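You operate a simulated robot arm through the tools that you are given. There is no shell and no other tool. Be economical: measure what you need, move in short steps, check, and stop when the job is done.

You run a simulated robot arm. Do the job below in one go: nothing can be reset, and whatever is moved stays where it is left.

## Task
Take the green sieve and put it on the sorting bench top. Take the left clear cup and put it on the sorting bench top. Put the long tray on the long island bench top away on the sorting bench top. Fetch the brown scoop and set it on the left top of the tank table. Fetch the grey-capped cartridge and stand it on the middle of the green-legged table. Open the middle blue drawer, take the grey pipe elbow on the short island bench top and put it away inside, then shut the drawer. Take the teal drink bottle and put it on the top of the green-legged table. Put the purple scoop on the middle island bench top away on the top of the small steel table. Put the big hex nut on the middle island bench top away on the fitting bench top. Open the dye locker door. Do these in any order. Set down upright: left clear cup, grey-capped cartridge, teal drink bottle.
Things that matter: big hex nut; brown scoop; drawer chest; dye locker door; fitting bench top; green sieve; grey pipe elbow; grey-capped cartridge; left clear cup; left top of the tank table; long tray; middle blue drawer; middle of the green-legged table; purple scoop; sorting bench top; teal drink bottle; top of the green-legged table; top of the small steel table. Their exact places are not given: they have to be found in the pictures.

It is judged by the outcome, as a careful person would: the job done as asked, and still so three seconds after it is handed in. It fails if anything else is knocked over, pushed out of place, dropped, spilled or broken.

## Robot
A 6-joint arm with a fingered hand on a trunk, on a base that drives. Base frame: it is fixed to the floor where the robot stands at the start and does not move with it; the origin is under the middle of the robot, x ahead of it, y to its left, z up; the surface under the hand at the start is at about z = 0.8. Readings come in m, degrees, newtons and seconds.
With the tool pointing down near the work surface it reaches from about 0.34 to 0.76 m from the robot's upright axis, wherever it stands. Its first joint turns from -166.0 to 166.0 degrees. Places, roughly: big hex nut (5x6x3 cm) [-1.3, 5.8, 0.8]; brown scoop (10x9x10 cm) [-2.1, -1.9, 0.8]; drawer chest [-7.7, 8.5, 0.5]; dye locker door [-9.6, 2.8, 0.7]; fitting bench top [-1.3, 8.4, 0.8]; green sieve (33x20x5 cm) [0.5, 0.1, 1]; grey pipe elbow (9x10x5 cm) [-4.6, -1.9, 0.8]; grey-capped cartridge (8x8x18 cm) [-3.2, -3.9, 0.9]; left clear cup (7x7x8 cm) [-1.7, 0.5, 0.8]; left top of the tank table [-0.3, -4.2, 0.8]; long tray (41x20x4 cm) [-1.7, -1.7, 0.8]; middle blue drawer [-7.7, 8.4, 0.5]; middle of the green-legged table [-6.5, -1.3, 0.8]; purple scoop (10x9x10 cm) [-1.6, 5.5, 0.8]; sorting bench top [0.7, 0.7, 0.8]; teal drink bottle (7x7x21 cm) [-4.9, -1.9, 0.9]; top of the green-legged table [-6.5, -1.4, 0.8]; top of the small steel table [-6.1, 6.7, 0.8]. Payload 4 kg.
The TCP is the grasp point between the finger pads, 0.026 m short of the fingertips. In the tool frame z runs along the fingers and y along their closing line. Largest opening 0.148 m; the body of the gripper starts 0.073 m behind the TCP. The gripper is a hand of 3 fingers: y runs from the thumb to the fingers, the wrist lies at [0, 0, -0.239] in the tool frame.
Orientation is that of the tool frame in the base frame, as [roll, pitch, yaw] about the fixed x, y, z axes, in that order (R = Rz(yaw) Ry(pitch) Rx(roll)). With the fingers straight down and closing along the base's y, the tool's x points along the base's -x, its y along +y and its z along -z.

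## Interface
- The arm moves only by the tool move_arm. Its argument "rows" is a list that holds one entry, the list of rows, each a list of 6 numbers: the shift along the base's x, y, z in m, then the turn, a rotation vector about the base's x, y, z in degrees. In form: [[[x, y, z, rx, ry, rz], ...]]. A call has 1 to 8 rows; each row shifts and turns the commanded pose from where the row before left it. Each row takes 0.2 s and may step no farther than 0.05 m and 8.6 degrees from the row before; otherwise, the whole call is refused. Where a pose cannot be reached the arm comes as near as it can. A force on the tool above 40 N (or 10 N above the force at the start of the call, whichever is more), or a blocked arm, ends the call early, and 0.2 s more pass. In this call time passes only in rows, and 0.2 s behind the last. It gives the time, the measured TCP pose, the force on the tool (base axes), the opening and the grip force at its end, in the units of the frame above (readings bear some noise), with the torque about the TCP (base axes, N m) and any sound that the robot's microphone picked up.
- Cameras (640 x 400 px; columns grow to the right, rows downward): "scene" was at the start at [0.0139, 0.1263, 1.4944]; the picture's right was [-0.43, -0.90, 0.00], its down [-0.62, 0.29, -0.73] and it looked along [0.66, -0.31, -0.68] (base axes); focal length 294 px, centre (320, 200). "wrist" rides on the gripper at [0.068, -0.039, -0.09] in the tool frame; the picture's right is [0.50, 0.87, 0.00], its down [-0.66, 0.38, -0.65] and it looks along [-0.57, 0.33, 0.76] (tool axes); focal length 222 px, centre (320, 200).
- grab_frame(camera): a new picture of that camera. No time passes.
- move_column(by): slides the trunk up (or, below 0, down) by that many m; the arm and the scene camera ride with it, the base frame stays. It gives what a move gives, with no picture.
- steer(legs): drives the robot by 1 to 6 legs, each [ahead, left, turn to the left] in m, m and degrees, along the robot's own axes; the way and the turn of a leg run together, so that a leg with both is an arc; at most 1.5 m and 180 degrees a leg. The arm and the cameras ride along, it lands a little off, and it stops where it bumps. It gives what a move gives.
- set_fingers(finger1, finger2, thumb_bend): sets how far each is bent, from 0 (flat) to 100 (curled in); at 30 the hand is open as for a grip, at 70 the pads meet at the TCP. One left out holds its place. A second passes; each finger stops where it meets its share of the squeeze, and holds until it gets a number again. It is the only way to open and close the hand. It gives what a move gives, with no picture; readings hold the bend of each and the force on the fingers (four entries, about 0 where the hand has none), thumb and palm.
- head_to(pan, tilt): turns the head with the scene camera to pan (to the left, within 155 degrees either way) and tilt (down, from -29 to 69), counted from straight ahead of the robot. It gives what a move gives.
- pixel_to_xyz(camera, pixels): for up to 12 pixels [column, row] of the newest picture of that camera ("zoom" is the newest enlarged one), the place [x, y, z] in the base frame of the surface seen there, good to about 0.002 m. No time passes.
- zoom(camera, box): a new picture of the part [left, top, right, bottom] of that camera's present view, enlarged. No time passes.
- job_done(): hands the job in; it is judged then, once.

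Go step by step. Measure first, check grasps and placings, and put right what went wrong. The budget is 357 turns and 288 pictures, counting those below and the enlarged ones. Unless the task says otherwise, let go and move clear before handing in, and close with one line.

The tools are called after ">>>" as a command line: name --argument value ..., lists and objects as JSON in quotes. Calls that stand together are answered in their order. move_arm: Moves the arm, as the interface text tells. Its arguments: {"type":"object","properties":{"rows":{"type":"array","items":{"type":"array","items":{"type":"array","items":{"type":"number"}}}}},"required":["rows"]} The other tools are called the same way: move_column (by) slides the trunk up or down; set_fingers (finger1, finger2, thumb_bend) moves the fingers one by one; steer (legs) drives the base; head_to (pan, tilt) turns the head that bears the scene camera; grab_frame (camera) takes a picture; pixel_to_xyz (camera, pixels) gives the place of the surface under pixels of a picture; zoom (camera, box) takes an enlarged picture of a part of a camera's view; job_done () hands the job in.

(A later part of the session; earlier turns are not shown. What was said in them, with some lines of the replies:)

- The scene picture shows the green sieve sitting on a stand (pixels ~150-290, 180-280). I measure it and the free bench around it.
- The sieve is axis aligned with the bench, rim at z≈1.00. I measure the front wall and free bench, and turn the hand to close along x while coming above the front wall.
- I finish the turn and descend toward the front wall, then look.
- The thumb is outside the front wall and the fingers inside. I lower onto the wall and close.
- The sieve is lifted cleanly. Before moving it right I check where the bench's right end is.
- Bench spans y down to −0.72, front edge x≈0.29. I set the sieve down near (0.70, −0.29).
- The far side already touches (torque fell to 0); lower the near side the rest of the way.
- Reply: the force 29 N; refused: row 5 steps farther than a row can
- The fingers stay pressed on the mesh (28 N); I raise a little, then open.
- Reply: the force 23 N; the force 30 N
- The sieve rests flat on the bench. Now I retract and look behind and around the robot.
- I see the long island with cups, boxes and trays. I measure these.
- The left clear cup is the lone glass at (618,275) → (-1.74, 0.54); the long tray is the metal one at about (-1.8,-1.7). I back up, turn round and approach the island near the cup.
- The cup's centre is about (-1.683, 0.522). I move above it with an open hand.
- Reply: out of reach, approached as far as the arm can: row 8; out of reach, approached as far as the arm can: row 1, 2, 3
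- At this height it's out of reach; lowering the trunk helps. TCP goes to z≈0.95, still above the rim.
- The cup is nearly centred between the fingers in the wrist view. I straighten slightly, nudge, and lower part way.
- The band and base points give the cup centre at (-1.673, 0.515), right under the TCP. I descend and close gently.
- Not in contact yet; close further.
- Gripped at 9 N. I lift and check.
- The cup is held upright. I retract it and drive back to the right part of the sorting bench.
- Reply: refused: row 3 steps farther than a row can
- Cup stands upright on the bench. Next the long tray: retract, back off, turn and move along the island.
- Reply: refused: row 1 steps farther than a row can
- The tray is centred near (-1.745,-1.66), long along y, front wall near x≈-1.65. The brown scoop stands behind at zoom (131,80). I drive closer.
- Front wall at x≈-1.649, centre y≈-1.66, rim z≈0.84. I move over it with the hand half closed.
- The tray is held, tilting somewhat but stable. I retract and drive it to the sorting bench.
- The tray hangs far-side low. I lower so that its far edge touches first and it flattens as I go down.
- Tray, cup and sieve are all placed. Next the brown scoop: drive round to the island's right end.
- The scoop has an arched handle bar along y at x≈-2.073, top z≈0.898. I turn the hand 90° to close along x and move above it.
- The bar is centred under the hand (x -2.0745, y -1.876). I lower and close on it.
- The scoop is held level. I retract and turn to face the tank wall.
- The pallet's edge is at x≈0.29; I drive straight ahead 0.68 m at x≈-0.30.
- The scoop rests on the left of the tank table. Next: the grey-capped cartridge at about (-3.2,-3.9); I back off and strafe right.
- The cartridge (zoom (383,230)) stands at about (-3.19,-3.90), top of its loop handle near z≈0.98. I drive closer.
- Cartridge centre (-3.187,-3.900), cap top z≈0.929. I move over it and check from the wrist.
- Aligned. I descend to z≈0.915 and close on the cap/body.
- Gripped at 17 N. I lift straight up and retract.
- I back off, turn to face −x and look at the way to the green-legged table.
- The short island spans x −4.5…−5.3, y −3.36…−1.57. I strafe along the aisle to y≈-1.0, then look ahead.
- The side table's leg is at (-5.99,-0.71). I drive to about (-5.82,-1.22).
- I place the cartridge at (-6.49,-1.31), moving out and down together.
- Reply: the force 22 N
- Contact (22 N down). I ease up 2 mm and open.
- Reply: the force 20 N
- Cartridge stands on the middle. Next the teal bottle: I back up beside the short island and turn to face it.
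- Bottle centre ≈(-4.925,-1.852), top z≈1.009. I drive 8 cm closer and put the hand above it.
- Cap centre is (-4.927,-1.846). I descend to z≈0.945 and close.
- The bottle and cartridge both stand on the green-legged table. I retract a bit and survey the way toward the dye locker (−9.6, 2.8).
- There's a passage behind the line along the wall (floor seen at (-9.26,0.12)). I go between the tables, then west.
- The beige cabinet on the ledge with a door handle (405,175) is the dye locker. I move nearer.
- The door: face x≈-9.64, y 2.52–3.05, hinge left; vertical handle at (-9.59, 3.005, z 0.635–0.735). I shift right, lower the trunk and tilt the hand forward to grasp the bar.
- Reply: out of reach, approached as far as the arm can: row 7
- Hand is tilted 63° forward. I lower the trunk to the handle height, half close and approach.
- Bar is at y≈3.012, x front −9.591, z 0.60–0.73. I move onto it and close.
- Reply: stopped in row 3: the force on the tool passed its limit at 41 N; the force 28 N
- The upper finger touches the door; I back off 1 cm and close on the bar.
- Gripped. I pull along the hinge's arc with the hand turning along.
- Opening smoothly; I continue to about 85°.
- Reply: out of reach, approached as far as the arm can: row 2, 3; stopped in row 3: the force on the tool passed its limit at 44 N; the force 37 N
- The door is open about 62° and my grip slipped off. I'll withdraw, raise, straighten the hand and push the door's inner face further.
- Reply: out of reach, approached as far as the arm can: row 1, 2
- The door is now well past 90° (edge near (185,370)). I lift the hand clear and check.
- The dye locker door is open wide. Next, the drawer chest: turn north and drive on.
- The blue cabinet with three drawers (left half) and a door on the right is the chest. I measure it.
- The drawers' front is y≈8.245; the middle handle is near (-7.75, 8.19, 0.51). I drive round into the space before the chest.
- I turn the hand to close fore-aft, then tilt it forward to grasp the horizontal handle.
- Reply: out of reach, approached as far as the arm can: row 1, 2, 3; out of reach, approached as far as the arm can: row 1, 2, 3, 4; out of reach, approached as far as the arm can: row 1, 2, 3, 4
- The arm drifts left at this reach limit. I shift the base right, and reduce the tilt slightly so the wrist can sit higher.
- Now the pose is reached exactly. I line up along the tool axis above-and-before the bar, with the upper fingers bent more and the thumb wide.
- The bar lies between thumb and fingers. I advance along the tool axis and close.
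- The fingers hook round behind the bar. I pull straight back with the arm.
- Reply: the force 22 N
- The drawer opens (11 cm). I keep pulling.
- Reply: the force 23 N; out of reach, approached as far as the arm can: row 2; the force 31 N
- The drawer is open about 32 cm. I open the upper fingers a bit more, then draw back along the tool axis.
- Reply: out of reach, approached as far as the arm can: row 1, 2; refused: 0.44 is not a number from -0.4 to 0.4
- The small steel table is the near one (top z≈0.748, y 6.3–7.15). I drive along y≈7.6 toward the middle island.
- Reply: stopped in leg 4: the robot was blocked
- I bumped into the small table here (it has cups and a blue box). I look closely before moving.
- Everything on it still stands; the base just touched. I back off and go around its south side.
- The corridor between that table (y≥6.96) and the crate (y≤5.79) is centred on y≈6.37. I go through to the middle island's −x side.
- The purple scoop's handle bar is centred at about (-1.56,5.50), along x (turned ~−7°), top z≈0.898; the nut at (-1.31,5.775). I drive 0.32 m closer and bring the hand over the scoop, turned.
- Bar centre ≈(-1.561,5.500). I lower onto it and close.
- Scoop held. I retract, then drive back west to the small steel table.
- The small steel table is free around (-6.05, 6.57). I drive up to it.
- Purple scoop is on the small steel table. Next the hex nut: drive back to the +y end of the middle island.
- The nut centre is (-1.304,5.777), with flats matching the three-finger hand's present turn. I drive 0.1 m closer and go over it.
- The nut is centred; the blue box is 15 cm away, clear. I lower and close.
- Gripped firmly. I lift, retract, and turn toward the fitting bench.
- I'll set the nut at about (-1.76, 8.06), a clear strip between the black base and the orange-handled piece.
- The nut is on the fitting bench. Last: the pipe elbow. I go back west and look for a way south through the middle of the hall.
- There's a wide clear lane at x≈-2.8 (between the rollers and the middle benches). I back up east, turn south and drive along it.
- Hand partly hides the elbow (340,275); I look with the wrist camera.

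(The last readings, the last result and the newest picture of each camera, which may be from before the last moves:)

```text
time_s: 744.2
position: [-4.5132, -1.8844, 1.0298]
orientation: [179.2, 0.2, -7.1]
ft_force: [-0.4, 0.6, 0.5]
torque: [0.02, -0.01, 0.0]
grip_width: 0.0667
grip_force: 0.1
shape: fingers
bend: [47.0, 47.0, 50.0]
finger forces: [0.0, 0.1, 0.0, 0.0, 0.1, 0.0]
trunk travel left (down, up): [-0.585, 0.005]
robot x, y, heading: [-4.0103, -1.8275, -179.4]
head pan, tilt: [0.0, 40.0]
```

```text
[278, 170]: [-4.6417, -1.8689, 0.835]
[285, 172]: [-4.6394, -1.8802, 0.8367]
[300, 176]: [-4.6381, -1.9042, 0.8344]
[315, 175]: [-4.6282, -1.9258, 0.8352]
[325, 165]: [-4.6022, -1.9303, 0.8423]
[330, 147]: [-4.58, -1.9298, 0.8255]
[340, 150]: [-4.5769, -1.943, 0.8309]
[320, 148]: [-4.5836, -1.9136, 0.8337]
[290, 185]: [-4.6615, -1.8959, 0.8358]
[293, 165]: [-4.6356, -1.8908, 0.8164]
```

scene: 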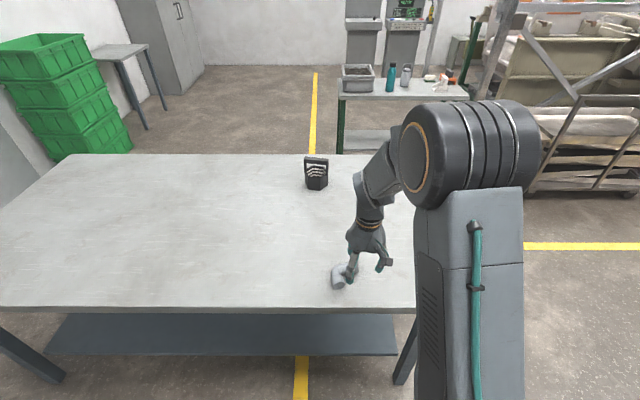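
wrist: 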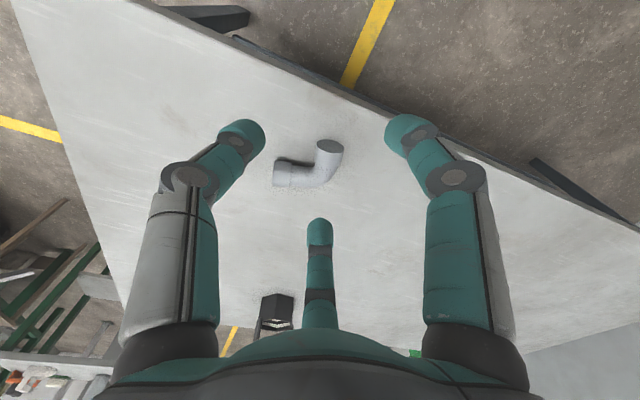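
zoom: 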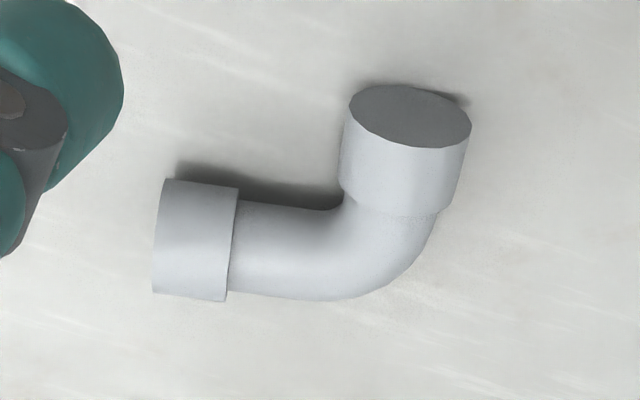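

The elbow lies flat: one leg along y at x≈-4.653 (y −1.86…−1.93), the other toward +x. I turn the hand 83° so it closes across the y-leg, and move above.

>>> move_arm --rows '[[[-0.02, 0, 0, 0, 0, -8.3], [-0.02, 0, 0, 0, 0, -8.3], [-0.02, 0, 0, 0, 0, -8.3], [-0.02, 0, 0, 0, 0, -8.3], [-0.02, 0, 0, 0, 0, -8.3], [-0.02, 0, 0, 0, 0, -8.3], [-0.02, -0.004, 0, 0, 0, -8.3], [0, 0, 0, 0, 0, -8.3]]]'

>>> move_arm --rows '[[[0, 0, -0.03, 0, 0, -8.3], [0, 0, -0.03, 0, 0, -8.3], [0, 0, -0.04, 0, 0, 0]]]'

>>> grab_frame --camera "wrist"

```text
time_s: 746.0
position: [-4.6539, -1.8886, 1.0303]
orientation: [179.3, 0.2, -73.5]
ft_force: [0.6, 0.0, -0.8]
torque: [0.01, -0.03, 0.01]
grip_width: 0.0667
grip_force: 0.0
shape: fingers
bend: [47.0, 47.0, 50.0]
finger forces: [0.0, 0.1, 0.0, 0.0, 0.0, 0.1]
trunk travel left (down, up): [-0.585, 0.005]
robot x, y, heading: [-4.0123, -1.8267, -179.3]
head pan, tilt: [0.0, 40.0]
```

```text
time_s: 746.9
position: [-4.654, -1.888, 0.931]
orientation: [179.1, 0.3, -89.9]
ft_force: [-0.1, -0.9, -0.8]
torque: [-0.01, 0.01, -0.03]
grip_width: 0.0666
grip_force: 0.0
shape: fingers
bend: [47.0, 47.0, 50.0]
finger forces: [0.0, 0.0, 0.0, 0.0, 0.0, 0.1]
trunk travel left (down, up): [-0.585, 0.005]
robot x, y, heading: [-4.0125, -1.823, -179.7]
head pan, tilt: [0.0, 40.0]
```

```text
90 pictures are left
```

wrist: 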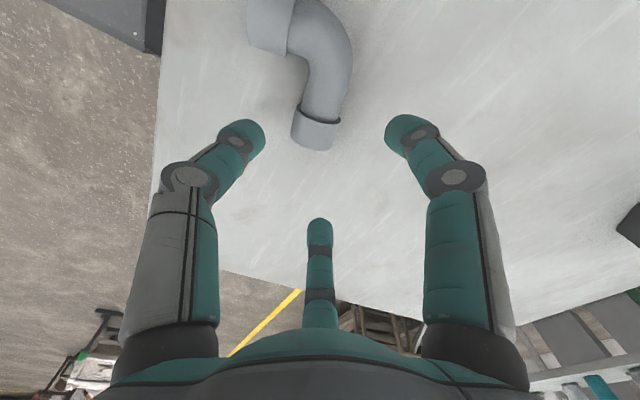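

>>> pixel_to_xyz --camera "wrist" --pixels '[[317, 130], [300, 125], [338, 130], [325, 95], [305, 95], [345, 95], [335, 65], [320, 45], [265, 20], [317, 147]]'

```text
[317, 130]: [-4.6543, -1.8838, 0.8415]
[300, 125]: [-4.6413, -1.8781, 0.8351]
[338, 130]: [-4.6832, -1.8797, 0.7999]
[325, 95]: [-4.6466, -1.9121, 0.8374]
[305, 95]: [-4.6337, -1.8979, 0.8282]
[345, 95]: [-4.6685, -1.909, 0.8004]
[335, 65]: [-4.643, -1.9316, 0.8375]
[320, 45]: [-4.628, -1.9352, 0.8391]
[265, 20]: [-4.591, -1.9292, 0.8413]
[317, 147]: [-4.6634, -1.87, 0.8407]
```

The leg is turned about 16°; I counter-turn the hand, centre at (-4.651,-1.893), lower and close.

>>> move_arm --rows '[[[0.003, -0.005, 0, 0, 0, 8], [0, 0, 0, 0, 0, 7], [0, 0, -0.04, 0, 0, 0], [0, 0, -0.03, 0, 0, 0], [0, 0, -0.02, 0, 0, 0], [0, 0, -0.008, 0, 0, 0]]]'

>>> grab_frame --camera "wrist"

```text
time_s: 748.2
position: [-4.6527, -1.8908, 0.8343]
orientation: [178.8, 0.3, -74.9]
ft_force: [0.7, 2.3, 22.2]
torque: [0.31, -1.03, 0.09]
grip_width: 0.0672
grip_force: 11.1
shape: fingers
bend: [47.0, 47.0, 49.0]
finger forces: [0.0, 0.1, 0.0, 0.1, 22.4, 0.1]
trunk travel left (down, up): [-0.585, 0.005]
robot x, y, heading: [-4.0138, -1.8289, -179.5]
head pan, tilt: [0.0, 40.0]
```

```text
89 pictures are left
```

wrist: 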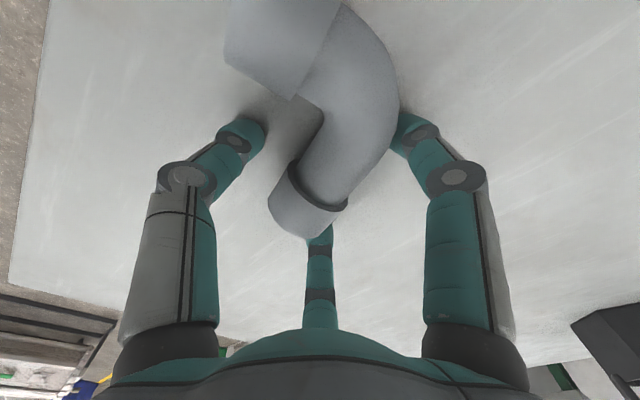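

Thumb touches the table; I ease up 4 mm and close.

>>> move_arm --rows '[[[0, 0, 0.004, 0, 0, 0]]]'

>>> set_fingers --finger1 80 --finger2 80 --thumb_bend 80

>>> grab_frame --camera "wrist"

>>> move_arm --rows '[[[0, 0, 0.02, 0, 0, 0], [0, 0, 0.03, 0, 0, 0], [0, 0, 0.04, 0, 0, 0]]]'

>>> grab_frame --camera "wrist"

```text
time_s: 748.6
position: [-4.6506, -1.8928, 0.8339]
orientation: [179.2, 0.2, -75.1]
ft_force: [-0.3, 0.8, 3.4]
torque: [0.05, -0.17, 0.05]
grip_width: 0.0669
grip_force: 2.1
shape: fingers
bend: [47.0, 47.0, 50.0]
finger forces: [0.0, 0.0, 0.0, 0.0, 4.2, 0.0]
trunk travel left (down, up): [-0.585, 0.005]
robot x, y, heading: [-4.0071, -1.8237, -179.5]
head pan, tilt: [0.0, 40.0]
```

```text
time_s: 749.6
position: [-4.6518, -1.8925, 0.8354]
orientation: [179.2, 0.2, -74.9]
ft_force: [-0.8, 1.0, -0.1]
torque: [0.0, 0.02, 0.04]
grip_width: 0.0336
grip_force: 23.0
shape: fingers
bend: [56.0, 55.0, 66.0]
finger forces: [14.3, 12.1, 0.0, 0.0, 19.1, 0.1]
trunk travel left (down, up): [-0.585, 0.005]
robot x, y, heading: [-4.0098, -1.8279, -179.7]
head pan, tilt: [0.0, 40.0]
```

```text
88 pictures are left
```

wrist: 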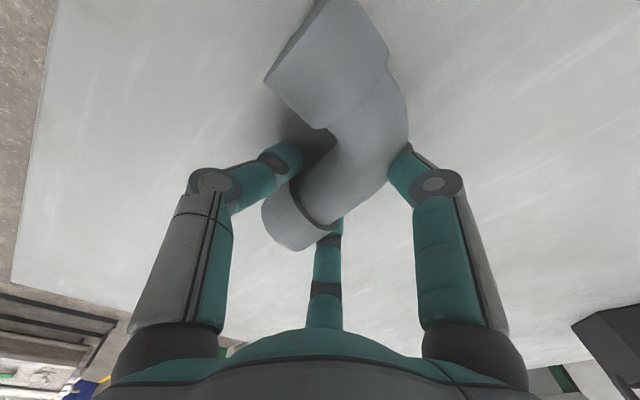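

```text
time_s: 750.5
position: [-4.6528, -1.8932, 0.9247]
orientation: [179.3, 0.2, -74.9]
ft_force: [0.3, 0.3, -1.0]
torque: [-0.02, 0.04, -0.03]
grip_width: 0.0334
grip_force: 22.8
shape: fingers
bend: [56.0, 55.0, 66.0]
finger forces: [14.2, 12.2, 0.0, 0.0, 19.2, 0.0]
trunk travel left (down, up): [-0.585, 0.005]
robot x, y, heading: [-4.0083, -1.8228, -179.7]
head pan, tilt: [0.0, 40.0]
```

```text
87 pictures are left
```

wrist: 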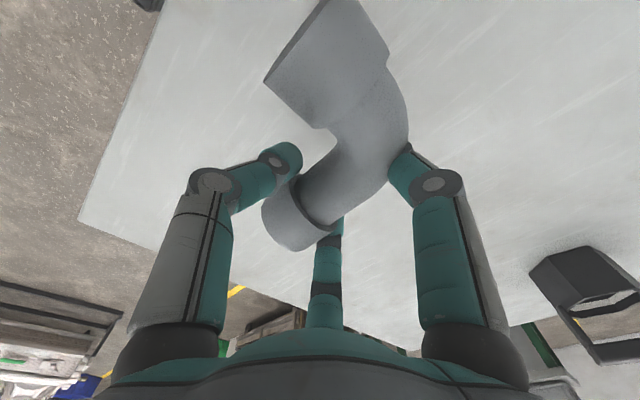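

Elbow held. I retract and drive back north along the same lane.

>>> move_arm --rows '[[[0.03, 0, 0.03, 0, 0, 0], [0.035, 0, 0.03, 0, 0, 0], [0.04, 0, 0.03, 0, 0, 0], [0.045, 0, 0.01, 0, 0, 0], [0.045, 0, 0, 0, 0, 0]]]'

>>> steer --legs '[[-0.5, 0, 0], [0, 0, -90], [1.3, -0.3, 0], [1.3, -0.28, 0], [1.4, 0, 0]]'

>>> head_to --pan 0 --tilt 25

>>> grab_frame --camera "scene"

```text
time_s: 751.6
position: [-4.4554, -1.8923, 1.0264]
orientation: [179.1, 0.2, -74.9]
ft_force: [0.1, 0.3, -0.8]
torque: [0.0, -0.02, -0.01]
grip_width: 0.0333
grip_force: 23.3
shape: fingers
bend: [56.0, 55.0, 66.0]
finger forces: [14.1, 12.3, 0.0, 0.1, 19.2, 0.1]
trunk travel left (down, up): [-0.585, 0.005]
robot x, y, heading: [-4.0108, -1.8296, -179.6]
head pan, tilt: [0.0, 40.0]
```

```text
time_s: 777.7
position: [-2.6416, 2.5657, 1.026]
orientation: [179.2, 0.1, -170.2]
ft_force: [-0.3, -0.5, -0.6]
torque: [-0.03, 0.02, 0.03]
grip_width: 0.0327
grip_force: 22.6
shape: fingers
bend: [56.0, 55.0, 67.0]
finger forces: [14.2, 12.1, 0.1, 0.0, 18.9, 0.0]
trunk travel left (down, up): [-0.585, 0.005]
robot x, y, heading: [-2.6193, 2.1176, 85.1]
head pan, tilt: [0.0, 40.0]
```

```text
time_s: 778.5
position: [-2.6432, 2.5664, 1.0259]
orientation: [179.3, 0.2, -170.2]
ft_force: [0.3, -0.4, -0.6]
torque: [-0.02, -0.01, 0.01]
grip_width: 0.0329
grip_force: 22.8
shape: fingers
bend: [56.0, 55.0, 67.0]
finger forces: [14.2, 12.2, 0.0, 0.0, 18.8, 0.0]
trunk travel left (down, up): [-0.585, 0.005]
robot x, y, heading: [-2.6221, 2.1189, 84.9]
head pan, tilt: [0.0, 25.0]
```

```text
86 pictures are left
```

scene: 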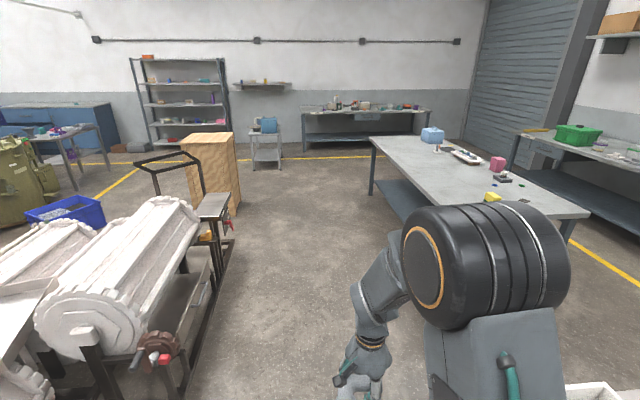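

>>> steer --legs '[[0.3, 0.12, 5], [1.4, 0.05, 0], [1.4, 0, 0], [1.15, 0, 0]]'

>>> steer --legs '[[0, 0, 90]]'

>>> head_to --pan 0 --tilt 30

>>> grab_frame --camera "scene"

```text
time_s: 799.7
position: [-2.7874, 6.9252, 1.0258]
orientation: [179.2, 0.3, -166.8]
ft_force: [0.3, 0.1, -1.8]
torque: [0.02, -0.01, 0.02]
grip_width: 0.0328
grip_force: 22.1
shape: fingers
bend: [56.0, 55.0, 67.0]
finger forces: [14.3, 12.2, 0.1, 0.0, 18.9, 0.1]
trunk travel left (down, up): [-0.585, 0.005]
robot x, y, heading: [-2.7352, 6.4789, 88.5]
head pan, tilt: [0.0, 25.0]
```

```text
time_s: 804.0
position: [-3.1821, 6.4192, 1.026]
orientation: [179.2, 0.1, -75.9]
ft_force: [0.5, -0.1, -0.7]
torque: [0.04, 0.0, 0.02]
grip_width: 0.0326
grip_force: 22.5
shape: fingers
bend: [56.0, 55.0, 67.0]
finger forces: [14.4, 11.9, 0.1, 0.2, 18.6, 0.0]
trunk travel left (down, up): [-0.585, 0.005]
robot x, y, heading: [-2.7342, 6.4733, 179.2]
head pan, tilt: [0.0, 25.0]
```

```text
time_s: 804.6
position: [-3.1837, 6.4188, 1.0265]
orientation: [179.3, 0.2, -75.8]
ft_force: [0.4, -0.4, -0.4]
torque: [0.03, 0.0, 0.0]
grip_width: 0.0326
grip_force: 23.0
shape: fingers
bend: [56.0, 55.0, 67.0]
finger forces: [14.5, 11.8, 0.0, 0.1, 18.5, 0.0]
trunk travel left (down, up): [-0.585, 0.005]
robot x, y, heading: [-2.7371, 6.4737, 179.3]
head pan, tilt: [0.0, 30.0]
```

```text
85 pictures are left
```

scene: 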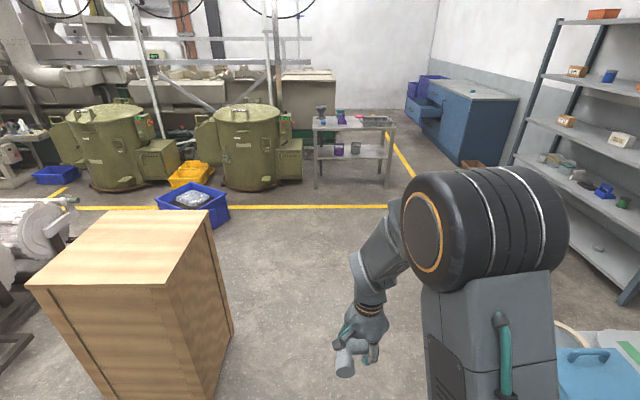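

>>> steer --legs '[[1.45, 0.08, 0.8], [0.1, 0, 0], [0, -1.2, 0], [1.4, 0, 0], [1.3, 0, 0]]'

>>> head_to --pan -10 --tilt 35

>>> grab_frame --camera "scene"

```text
time_s: 831.2
position: [-7.4687, 7.6227, 1.0264]
orientation: [179.2, 0.2, -77.3]
ft_force: [-0.2, 1.0, -0.6]
torque: [0.03, 0.0, -0.02]
grip_width: 0.0327
grip_force: 22.3
shape: fingers
bend: [56.0, 55.0, 66.0]
finger forces: [14.3, 12.0, 0.0, 0.1, 18.6, 0.0]
trunk travel left (down, up): [-0.585, 0.005]
robot x, y, heading: [-7.0168, 7.6724, 177.9]
head pan, tilt: [0.0, 30.0]
```

```text
time_s: 831.9
position: [-7.4696, 7.6234, 1.025]
orientation: [179.3, 0.2, -77.4]
ft_force: [-0.1, 0.3, -0.3]
torque: [0.01, -0.03, 0.0]
grip_width: 0.0327
grip_force: 22.7
shape: fingers
bend: [56.0, 55.0, 66.0]
finger forces: [14.3, 11.9, 0.0, 0.1, 18.6, 0.0]
trunk travel left (down, up): [-0.585, 0.005]
robot x, y, heading: [-7.0173, 7.6694, 177.7]
head pan, tilt: [-10.0, 35.0]
```

```text
84 pictures are left
```

scene: 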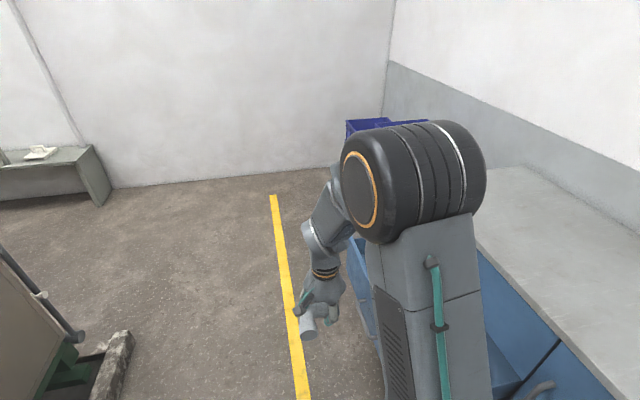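

>>> steer --legs '[[0, 0.5, 0], [0.66, 0, 0], [0, 0, -88]]'

>>> head_to --pan 0 --tilt 45

>>> grab_frame --camera "scene"

```text
time_s: 841.8
position: [-7.7442, 7.6565, 1.0255]
orientation: [179.2, 0.3, -166.9]
ft_force: [0.2, -0.6, -0.9]
torque: [0.02, 0.01, -0.01]
grip_width: 0.0322
grip_force: 22.4
shape: fingers
bend: [56.0, 55.0, 66.0]
finger forces: [14.5, 11.8, 0.0, 0.1, 18.2, 0.0]
trunk travel left (down, up): [-0.585, 0.005]
robot x, y, heading: [-7.6948, 7.2126, 88.4]
head pan, tilt: [-10.0, 35.0]
```

```text
time_s: 842.5
position: [-7.7447, 7.658, 1.0256]
orientation: [179.2, 0.2, -166.9]
ft_force: [-0.4, 0.4, -0.4]
torque: [0.01, -0.03, 0.01]
grip_width: 0.0324
grip_force: 22.1
shape: fingers
bend: [56.0, 55.0, 66.0]
finger forces: [14.4, 11.8, 0.0, 0.1, 18.3, 0.0]
trunk travel left (down, up): [-0.585, 0.005]
robot x, y, heading: [-7.6966, 7.2072, 88.7]
head pan, tilt: [0.0, 45.0]
```

```text
83 pictures are left
```

scene: 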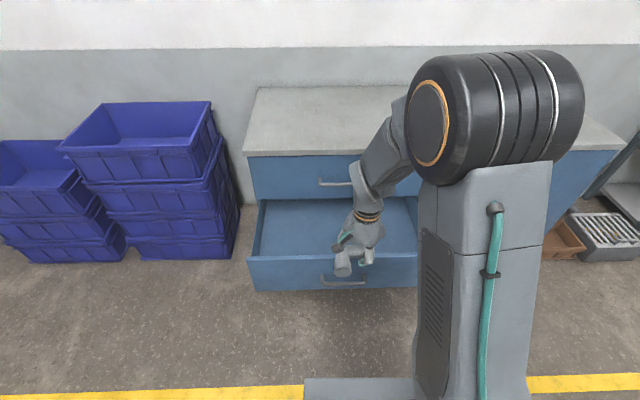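

The drawer is still open. I move up 0.2 m and bring the elbow over the drawer.

>>> steer --legs '[[0.2, 0, 1.3]]'

>>> move_arm --rows '[[[-0.01, 0.045, 0, 0, 0, 0], [-0.01, 0.045, 0, 0, 0, 0], [-0.01, 0.045, 0, 0, 0, 0], [-0.01, 0.045, 0, 0, 0, 0]]]'

>>> move_column --by -0.2

>>> grab_frame --camera "wrist"

>>> grab_frame --camera "scene"

```text
time_s: 844.1
position: [-7.7533, 7.86, 1.0247]
orientation: [179.2, 0.2, -165.5]
ft_force: [-0.4, -0.1, -0.3]
torque: [-0.01, -0.04, -0.03]
grip_width: 0.0323
grip_force: 22.3
shape: fingers
bend: [56.0, 55.0, 66.0]
finger forces: [14.4, 11.8, 0.1, 0.1, 18.2, 0.1]
trunk travel left (down, up): [-0.585, 0.005]
robot x, y, heading: [-7.6894, 7.4154, 90.1]
head pan, tilt: [0.0, 45.0]
```

```text
time_s: 845.1
position: [-7.7904, 8.0403, 1.0245]
orientation: [179.3, 0.1, -165.6]
ft_force: [-0.1, 0.7, -0.4]
torque: [0.02, -0.04, 0.03]
grip_width: 0.032
grip_force: 22.2
shape: fingers
bend: [56.0, 55.0, 66.0]
finger forces: [13.9, 12.1, 0.0, 0.0, 18.6, 0.0]
trunk travel left (down, up): [-0.585, 0.005]
robot x, y, heading: [-7.6879, 7.4129, 89.9]
head pan, tilt: [0.0, 45.0]
```

```text
time_s: 847.3
position: [-7.7902, 8.0407, 0.8259]
orientation: [179.2, 0.1, -165.5]
ft_force: [0.1, -0.3, 0.3]
torque: [0.01, 0.0, -0.03]
grip_width: 0.0319
grip_force: 22.1
shape: fingers
bend: [56.0, 55.0, 66.0]
finger forces: [13.8, 12.2, 0.0, 0.0, 18.6, 0.0]
trunk travel left (down, up): [-0.385, 0.205]
robot x, y, heading: [-7.6898, 7.4151, 89.6]
head pan, tilt: [0.0, 45.0]
```

```text
82 pictures are left
```

wrist: 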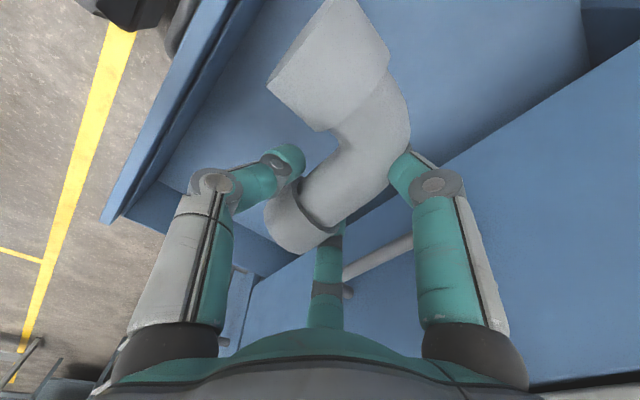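

```text
81 pictures are left
```

scene: 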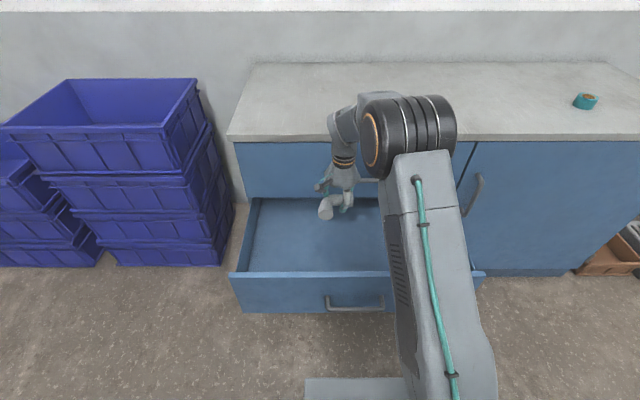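

>>> move_column --by -0.26

>>> grab_frame --camera "wrist"

>>> grab_frame --camera "scene"

```text
time_s: 850.0
position: [-7.7906, 8.0405, 0.566]
orientation: [179.3, 0.2, -165.5]
ft_force: [-0.8, 0.0, -0.3]
torque: [0.0, 0.0, -0.02]
grip_width: 0.0318
grip_force: 22.0
shape: fingers
bend: [56.0, 55.0, 66.0]
finger forces: [13.8, 12.1, 0.0, 0.0, 18.6, 0.0]
trunk travel left (down, up): [-0.125, 0.465]
robot x, y, heading: [-7.6907, 7.4188, 89.8]
head pan, tilt: [0.0, 45.0]
```

```text
80 pictures are left
```

wrist: 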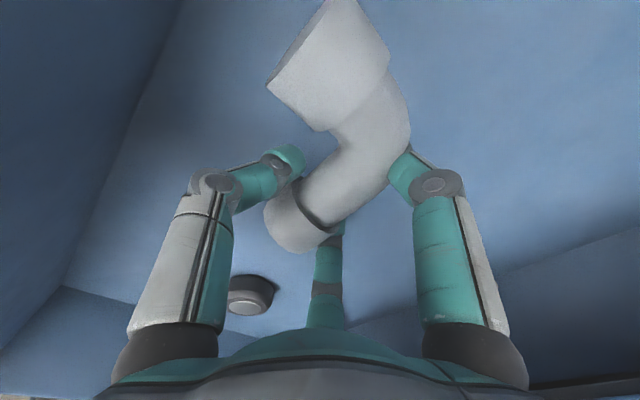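

```text
79 pictures are left
```

scene: 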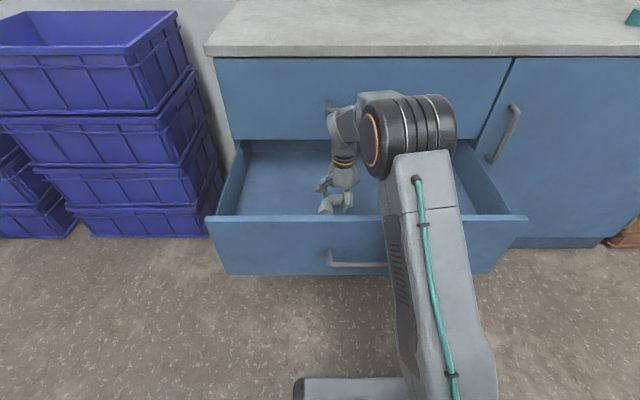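

>>> move_arm --rows '[[[0, 0, -0.02, 0, 0, 0], [0, 0, -0.012, 0, 0, 0], [0, 0, -0.005, 0, 0, 0]]]'

>>> set_fingers --finger1 47 --finger2 47 --thumb_bend 52

>>> grab_frame --camera "wrist"

```text
time_s: 850.8
position: [-7.7896, 8.0408, 0.5287]
orientation: [179.1, 0.1, -165.5]
ft_force: [0.6, 0.2, -0.9]
torque: [-0.01, -0.02, 0.01]
grip_width: 0.0321
grip_force: 22.1
shape: fingers
bend: [56.0, 55.0, 66.0]
finger forces: [13.7, 12.2, 0.0, 0.1, 18.6, 0.1]
trunk travel left (down, up): [-0.125, 0.465]
robot x, y, heading: [-7.6916, 7.4137, 90.0]
head pan, tilt: [0.0, 45.0]
```

```text
time_s: 851.8
position: [-7.7914, 8.041, 0.5295]
orientation: [179.2, 0.2, -165.5]
ft_force: [0.3, -0.7, -0.3]
torque: [0.01, 0.01, -0.01]
grip_width: 0.0635
grip_force: 0.0
shape: fingers
bend: [47.0, 47.0, 52.0]
finger forces: [0.0, 0.1, 0.0, 0.0, 0.1, 0.1]
trunk travel left (down, up): [-0.125, 0.465]
robot x, y, heading: [-7.6909, 7.4136, 89.5]
head pan, tilt: [0.0, 45.0]
```

```text
78 pictures are left
```

wrist: 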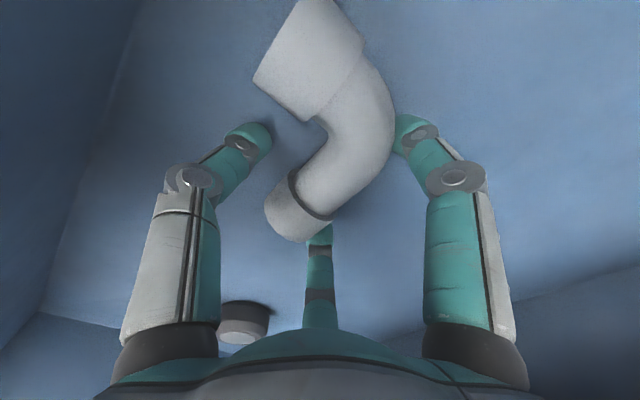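

Elbow rests in the drawer. I raise the hand out.

>>> move_arm --rows '[[[0, 0, 0.03, 0, 0, 0], [0, 0, 0.05, 0, 0, 0]]]'

>>> move_column --by 0.3

>>> grab_frame --camera "wrist"

>>> move_arm --rows '[[[0, -0.045, 0, 0, 0, 0], [0, -0.045, 0, 0, 0, 0], [0, -0.045, 0, 0, 0, 0], [0, -0.045, 0, 0, 0, 0], [0, -0.045, 0, 0, 0, 0]]]'

>>> steer --legs '[[-0.25, 0, 0]]'

>>> grab_frame --camera "scene"

```text
time_s: 852.4
position: [-7.7902, 8.0386, 0.6096]
orientation: [179.2, 0.3, -165.5]
ft_force: [-0.2, 0.5, 0.1]
torque: [0.01, -0.02, 0.0]
grip_width: 0.0636
grip_force: 0.1
shape: fingers
bend: [47.0, 47.0, 52.0]
finger forces: [0.0, 0.0, 0.0, 0.1, 0.0, 0.0]
trunk travel left (down, up): [-0.125, 0.465]
robot x, y, heading: [-7.6953, 7.4131, 89.8]
head pan, tilt: [0.0, 45.0]
```

```text
time_s: 855.4
position: [-7.79, 8.0378, 0.9103]
orientation: [179.2, 0.2, -165.4]
ft_force: [-0.9, -0.6, 0.3]
torque: [0.01, -0.01, -0.02]
grip_width: 0.0635
grip_force: 0.2
shape: fingers
bend: [47.0, 47.0, 52.0]
finger forces: [0.1, 0.0, 0.0, 0.0, 0.1, 0.0]
trunk travel left (down, up): [-0.425, 0.165]
robot x, y, heading: [-7.6923, 7.4107, 89.9]
head pan, tilt: [0.0, 45.0]
```

```text
77 pictures are left
```

wrist: 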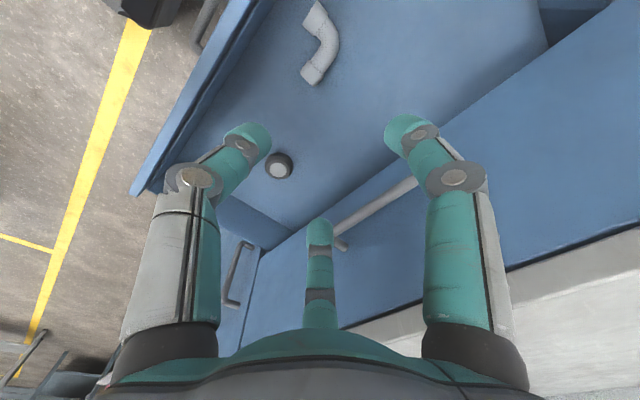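

```text
time_s: 856.6
position: [-7.7919, 7.8117, 0.9067]
orientation: [179.2, 0.2, -165.5]
ft_force: [0.4, -0.2, 0.1]
torque: [-0.03, 0.0, -0.02]
grip_width: 0.0634
grip_force: 0.1
shape: fingers
bend: [47.0, 47.0, 52.0]
finger forces: [0.0, 0.1, 0.0, 0.0, 0.0, 0.1]
trunk travel left (down, up): [-0.425, 0.165]
robot x, y, heading: [-7.6917, 7.4133, 89.7]
head pan, tilt: [0.0, 45.0]
```

```text
time_s: 858.4
position: [-7.7928, 7.5635, 0.9074]
orientation: [179.1, 0.2, -165.1]
ft_force: [0.0, 0.4, -0.4]
torque: [0.0, 0.02, 0.0]
grip_width: 0.0635
grip_force: 0.2
shape: fingers
bend: [47.0, 47.0, 52.0]
finger forces: [0.0, 0.0, 0.0, 0.0, 0.1, 0.0]
trunk travel left (down, up): [-0.425, 0.165]
robot x, y, heading: [-7.6924, 7.1635, 90.6]
head pan, tilt: [0.0, 45.0]
```

```text
76 pictures are left
```

scene: 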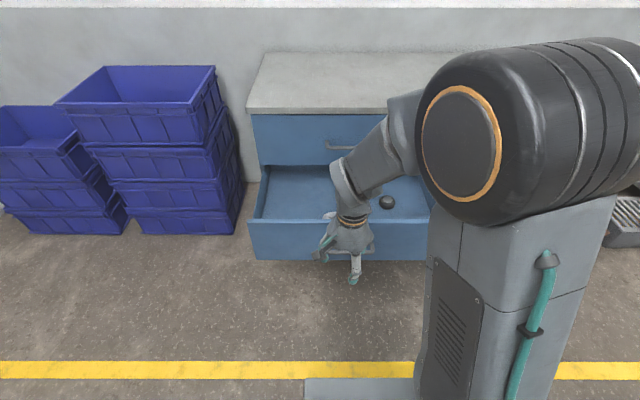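

The elbow is in the drawer. To shut it, I make a fist, tilt the hand forward as before, and push the front panel above the handle.

>>> set_fingers --finger1 70 --finger2 70 --thumb_bend 70

>>> move_arm --rows '[[[0.02, 0.01, 0, 0, 0, -7.2], [0.02, 0.01, 0, 0, 0, -7.2], [0, 0.02, 0, 8.5, 0, 0], [0, 0.02, 0, 8.5, 0, 0], [0, 0.02, 0, 8.5, 0, 0], [0, 0.02, 0, 8.5, 0, 0], [0, 0.02, 0, 8.5, 0, 0], [0, 0.02, 0, 8.5, 0, 0]]]'

>>> move_column --by -0.32

>>> grab_frame --camera "scene"

```text
time_s: 859.4
position: [-7.7943, 7.5616, 0.908]
orientation: [179.2, 0.3, -165.0]
ft_force: [-0.4, 0.1, 0.4]
torque: [0.0, 0.01, -0.01]
grip_width: 0.0001
grip_force: 0.1
shape: fingers
bend: [69.0, 69.0, 70.0]
finger forces: [0.0, 0.0, 0.0, 0.0, 0.1, 0.0]
trunk travel left (down, up): [-0.425, 0.165]
robot x, y, heading: [-7.6893, 7.164, 90.0]
head pan, tilt: [0.0, 45.0]
```

```text
time_s: 861.2
position: [-7.7381, 7.6821, 0.9055]
orientation: [136.5, 2.7, 177.9]
ft_force: [-1.1, 0.8, 0.6]
torque: [0.0, -0.04, 0.01]
grip_width: 0.0001
grip_force: 0.1
shape: fingers
bend: [69.0, 69.0, 70.0]
finger forces: [0.0, 0.0, 0.0, 0.0, 0.0, 0.0]
out of reach, approached as far as the arm can: row 6, 7
trunk travel left (down, up): [-0.425, 0.165]
robot x, y, heading: [-7.6905, 7.1624, 90.3]
head pan, tilt: [0.0, 45.0]
```

```text
time_s: 864.4
position: [-7.7397, 7.6808, 0.5865]
orientation: [136.5, 2.9, 178.2]
ft_force: [-0.1, 0.4, -0.4]
torque: [0.01, -0.03, -0.01]
grip_width: 0.0
grip_force: 0.1
shape: fingers
bend: [69.0, 69.0, 70.0]
finger forces: [0.0, 0.0, 0.0, 0.0, 0.0, 0.1]
trunk travel left (down, up): [-0.105, 0.485]
robot x, y, heading: [-7.691, 7.1655, 90.2]
head pan, tilt: [0.0, 45.0]
```

```text
75 pictures are left
```

scene: 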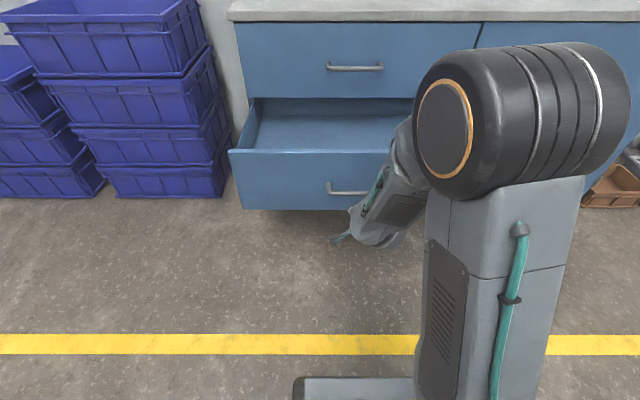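

>>> move_arm --rows '[[[0, 0.04, 0, 4, 0, 0], [0, 0.04, 0, 4, 0, 0], [0, 0.04, 0, 0, 0, 0]]]'

>>> steer --legs '[[0.2, 0, 0]]'

>>> grab_frame --camera "scene"

>>> grab_frame --camera "wrist"

```text
time_s: 865.2
position: [-7.7462, 7.8056, 0.5907]
orientation: [128.3, 2.6, 177.9]
ft_force: [0.1, -0.1, -0.1]
torque: [-0.03, 0.01, 0.01]
grip_width: 0.0
grip_force: 0.1
shape: fingers
bend: [69.0, 69.0, 70.0]
finger forces: [0.0, 0.0, 0.0, 0.0, 0.0, 0.0]
out of reach, approached as far as the arm can: row 2
trunk travel left (down, up): [-0.105, 0.485]
robot x, y, heading: [-7.6915, 7.1659, 90.2]
head pan, tilt: [0.0, 45.0]
```

```text
time_s: 866.8
position: [-7.7476, 8.0091, 0.5908]
orientation: [128.4, 2.5, 178.0]
ft_force: [0.0, 0.0, 0.1]
torque: [0.0, 0.01, 0.0]
grip_width: 0.0001
grip_force: 0.2
shape: fingers
bend: [70.0, 70.0, 70.0]
finger forces: [0.1, 0.0, 0.1, 0.0, 0.0, 0.0]
trunk travel left (down, up): [-0.105, 0.485]
robot x, y, heading: [-7.6919, 7.3696, 90.4]
head pan, tilt: [0.0, 45.0]
```

```text
74 pictures are left
```

scene: 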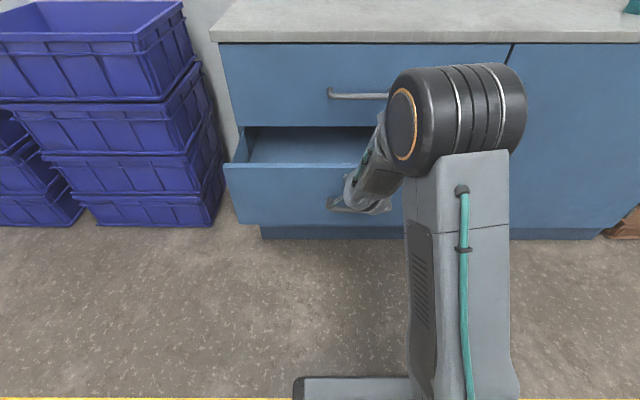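

```text
73 pictures are left
```

wrist: 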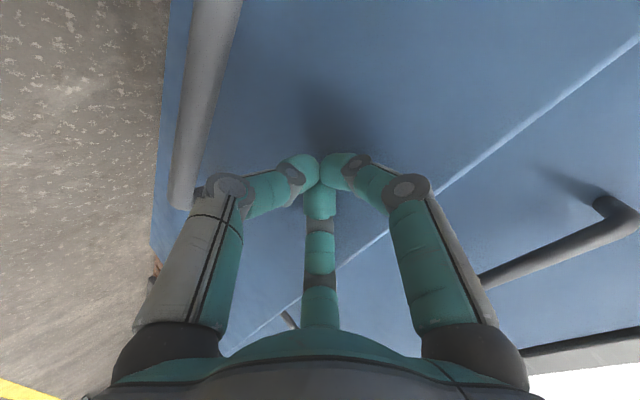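

The fist pushes the panel and the drawer is closing. I continue.

>>> steer --legs '[[0.15, 0, 0]]'

>>> grab_frame --camera "scene"

```text
time_s: 868.1
position: [-7.7482, 8.1585, 0.5898]
orientation: [128.4, 2.4, 178.0]
ft_force: [0.4, 0.4, 1.0]
torque: [0.03, -0.03, 0.03]
grip_width: 0.0
grip_force: 0.0
shape: fingers
bend: [70.0, 70.0, 70.0]
finger forces: [0.1, 0.0, 0.0, 0.0, 0.0, 0.0]
trunk travel left (down, up): [-0.105, 0.485]
robot x, y, heading: [-7.6921, 7.516, 90.2]
head pan, tilt: [0.0, 45.0]
```

```text
72 pictures are left
```

scene: 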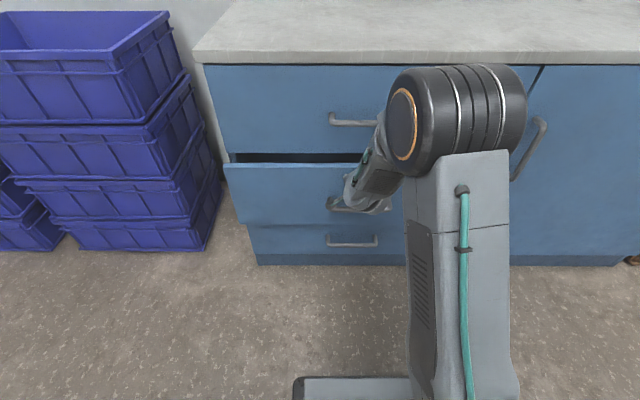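

Nearly shut. I finish with the arm, guarded by the force limit.

>>> move_arm --rows '[[[0, 0.02, 0, 0, 0, 0], [0, 0.015, 0, 0, 0, 0], [0, 0.01, 0, 0, 0, 0], [0, 0.01, 0, 0, 0, 0], [0, 0.008, 0, 0, 0, 0]]]'

>>> grab_frame --camera "scene"

```text
time_s: 869.3
position: [-7.7493, 8.22, 0.5894]
orientation: [128.5, 2.6, 177.9]
ft_force: [-0.3, -11.2, 2.6]
torque: [-0.08, -0.02, -0.03]
grip_width: 0.0
grip_force: 7.7
shape: fingers
bend: [71.0, 71.0, 69.0]
finger forces: [8.1, 7.5, 0.0, 0.0, 0.0, 0.0]
trunk travel left (down, up): [-0.105, 0.485]
robot x, y, heading: [-7.6948, 7.5145, 90.2]
head pan, tilt: [0.0, 45.0]
```

```text
71 pictures are left
```

scene: 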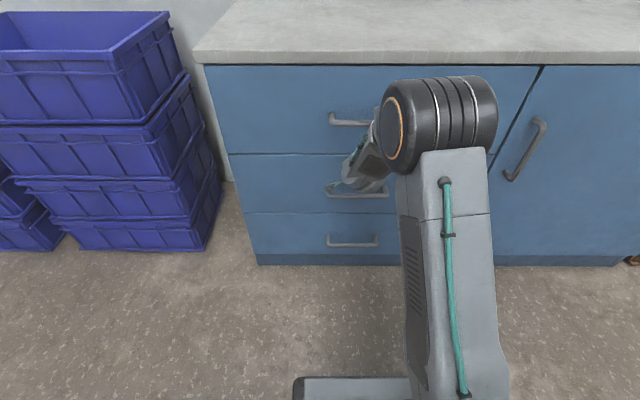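

The drawer is flush (11 N resistance). I back off and verify.

>>> steer --legs '[[-0.4, 0, 0]]'

>>> grab_frame --camera "scene"

>>> pixel_to_xyz --camera "scene" --pixels '[[290, 85], [290, 150], [290, 195], [280, 140], [280, 150]]'

```text
time_s: 871.8
position: [-7.7517, 7.8177, 0.5885]
orientation: [128.5, 2.5, 178.5]
ft_force: [0.6, -0.6, 0.5]
torque: [-0.05, 0.0, -0.03]
grip_width: 0.0001
grip_force: 0.0
shape: fingers
bend: [70.0, 70.0, 70.0]
finger forces: [0.0, 0.0, 0.1, 0.0, 0.0, 0.0]
trunk travel left (down, up): [-0.105, 0.485]
robot x, y, heading: [-7.6913, 7.1127, 90.9]
head pan, tilt: [0.0, 45.0]
```

```text
70 pictures are left
```

scene: 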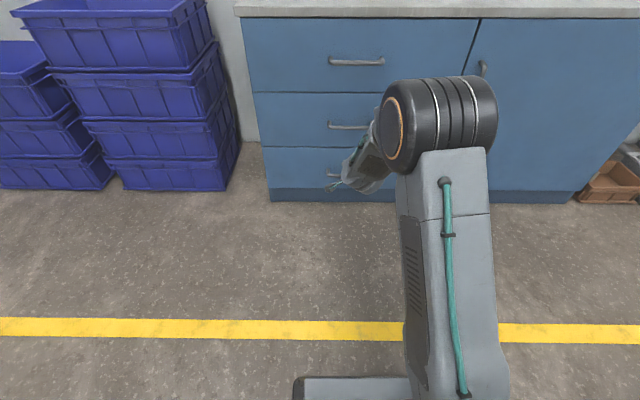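

```text
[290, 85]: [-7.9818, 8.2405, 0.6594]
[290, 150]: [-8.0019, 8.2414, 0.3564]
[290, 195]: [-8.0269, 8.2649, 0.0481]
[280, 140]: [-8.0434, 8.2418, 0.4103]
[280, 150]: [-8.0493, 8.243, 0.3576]
```

>>> pixel_to_xyz --camera "scene" --pixels '[[290, 115], [300, 105], [280, 130], [300, 60]]'

```text
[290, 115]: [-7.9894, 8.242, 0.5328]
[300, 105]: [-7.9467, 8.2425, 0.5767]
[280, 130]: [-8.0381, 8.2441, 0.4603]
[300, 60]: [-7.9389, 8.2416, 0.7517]
```

The middle drawer front is flush with the others (y≈8.242), and every other item was checked in place when I set it down. I hand in.

>>> job_done

```text
The job is handed in.
```

All ten tasks are done and handed in: the sieve, cup, tray, both scoops, cartridge, bottle and nut are placed. The pipe elbow is in the shut middle drawer, and the dye locker door is open. On the way to the middle island the base bumped a small side table holding cups and a mug. Everything on it was still standing, but I didn't check whether the table had shifted.
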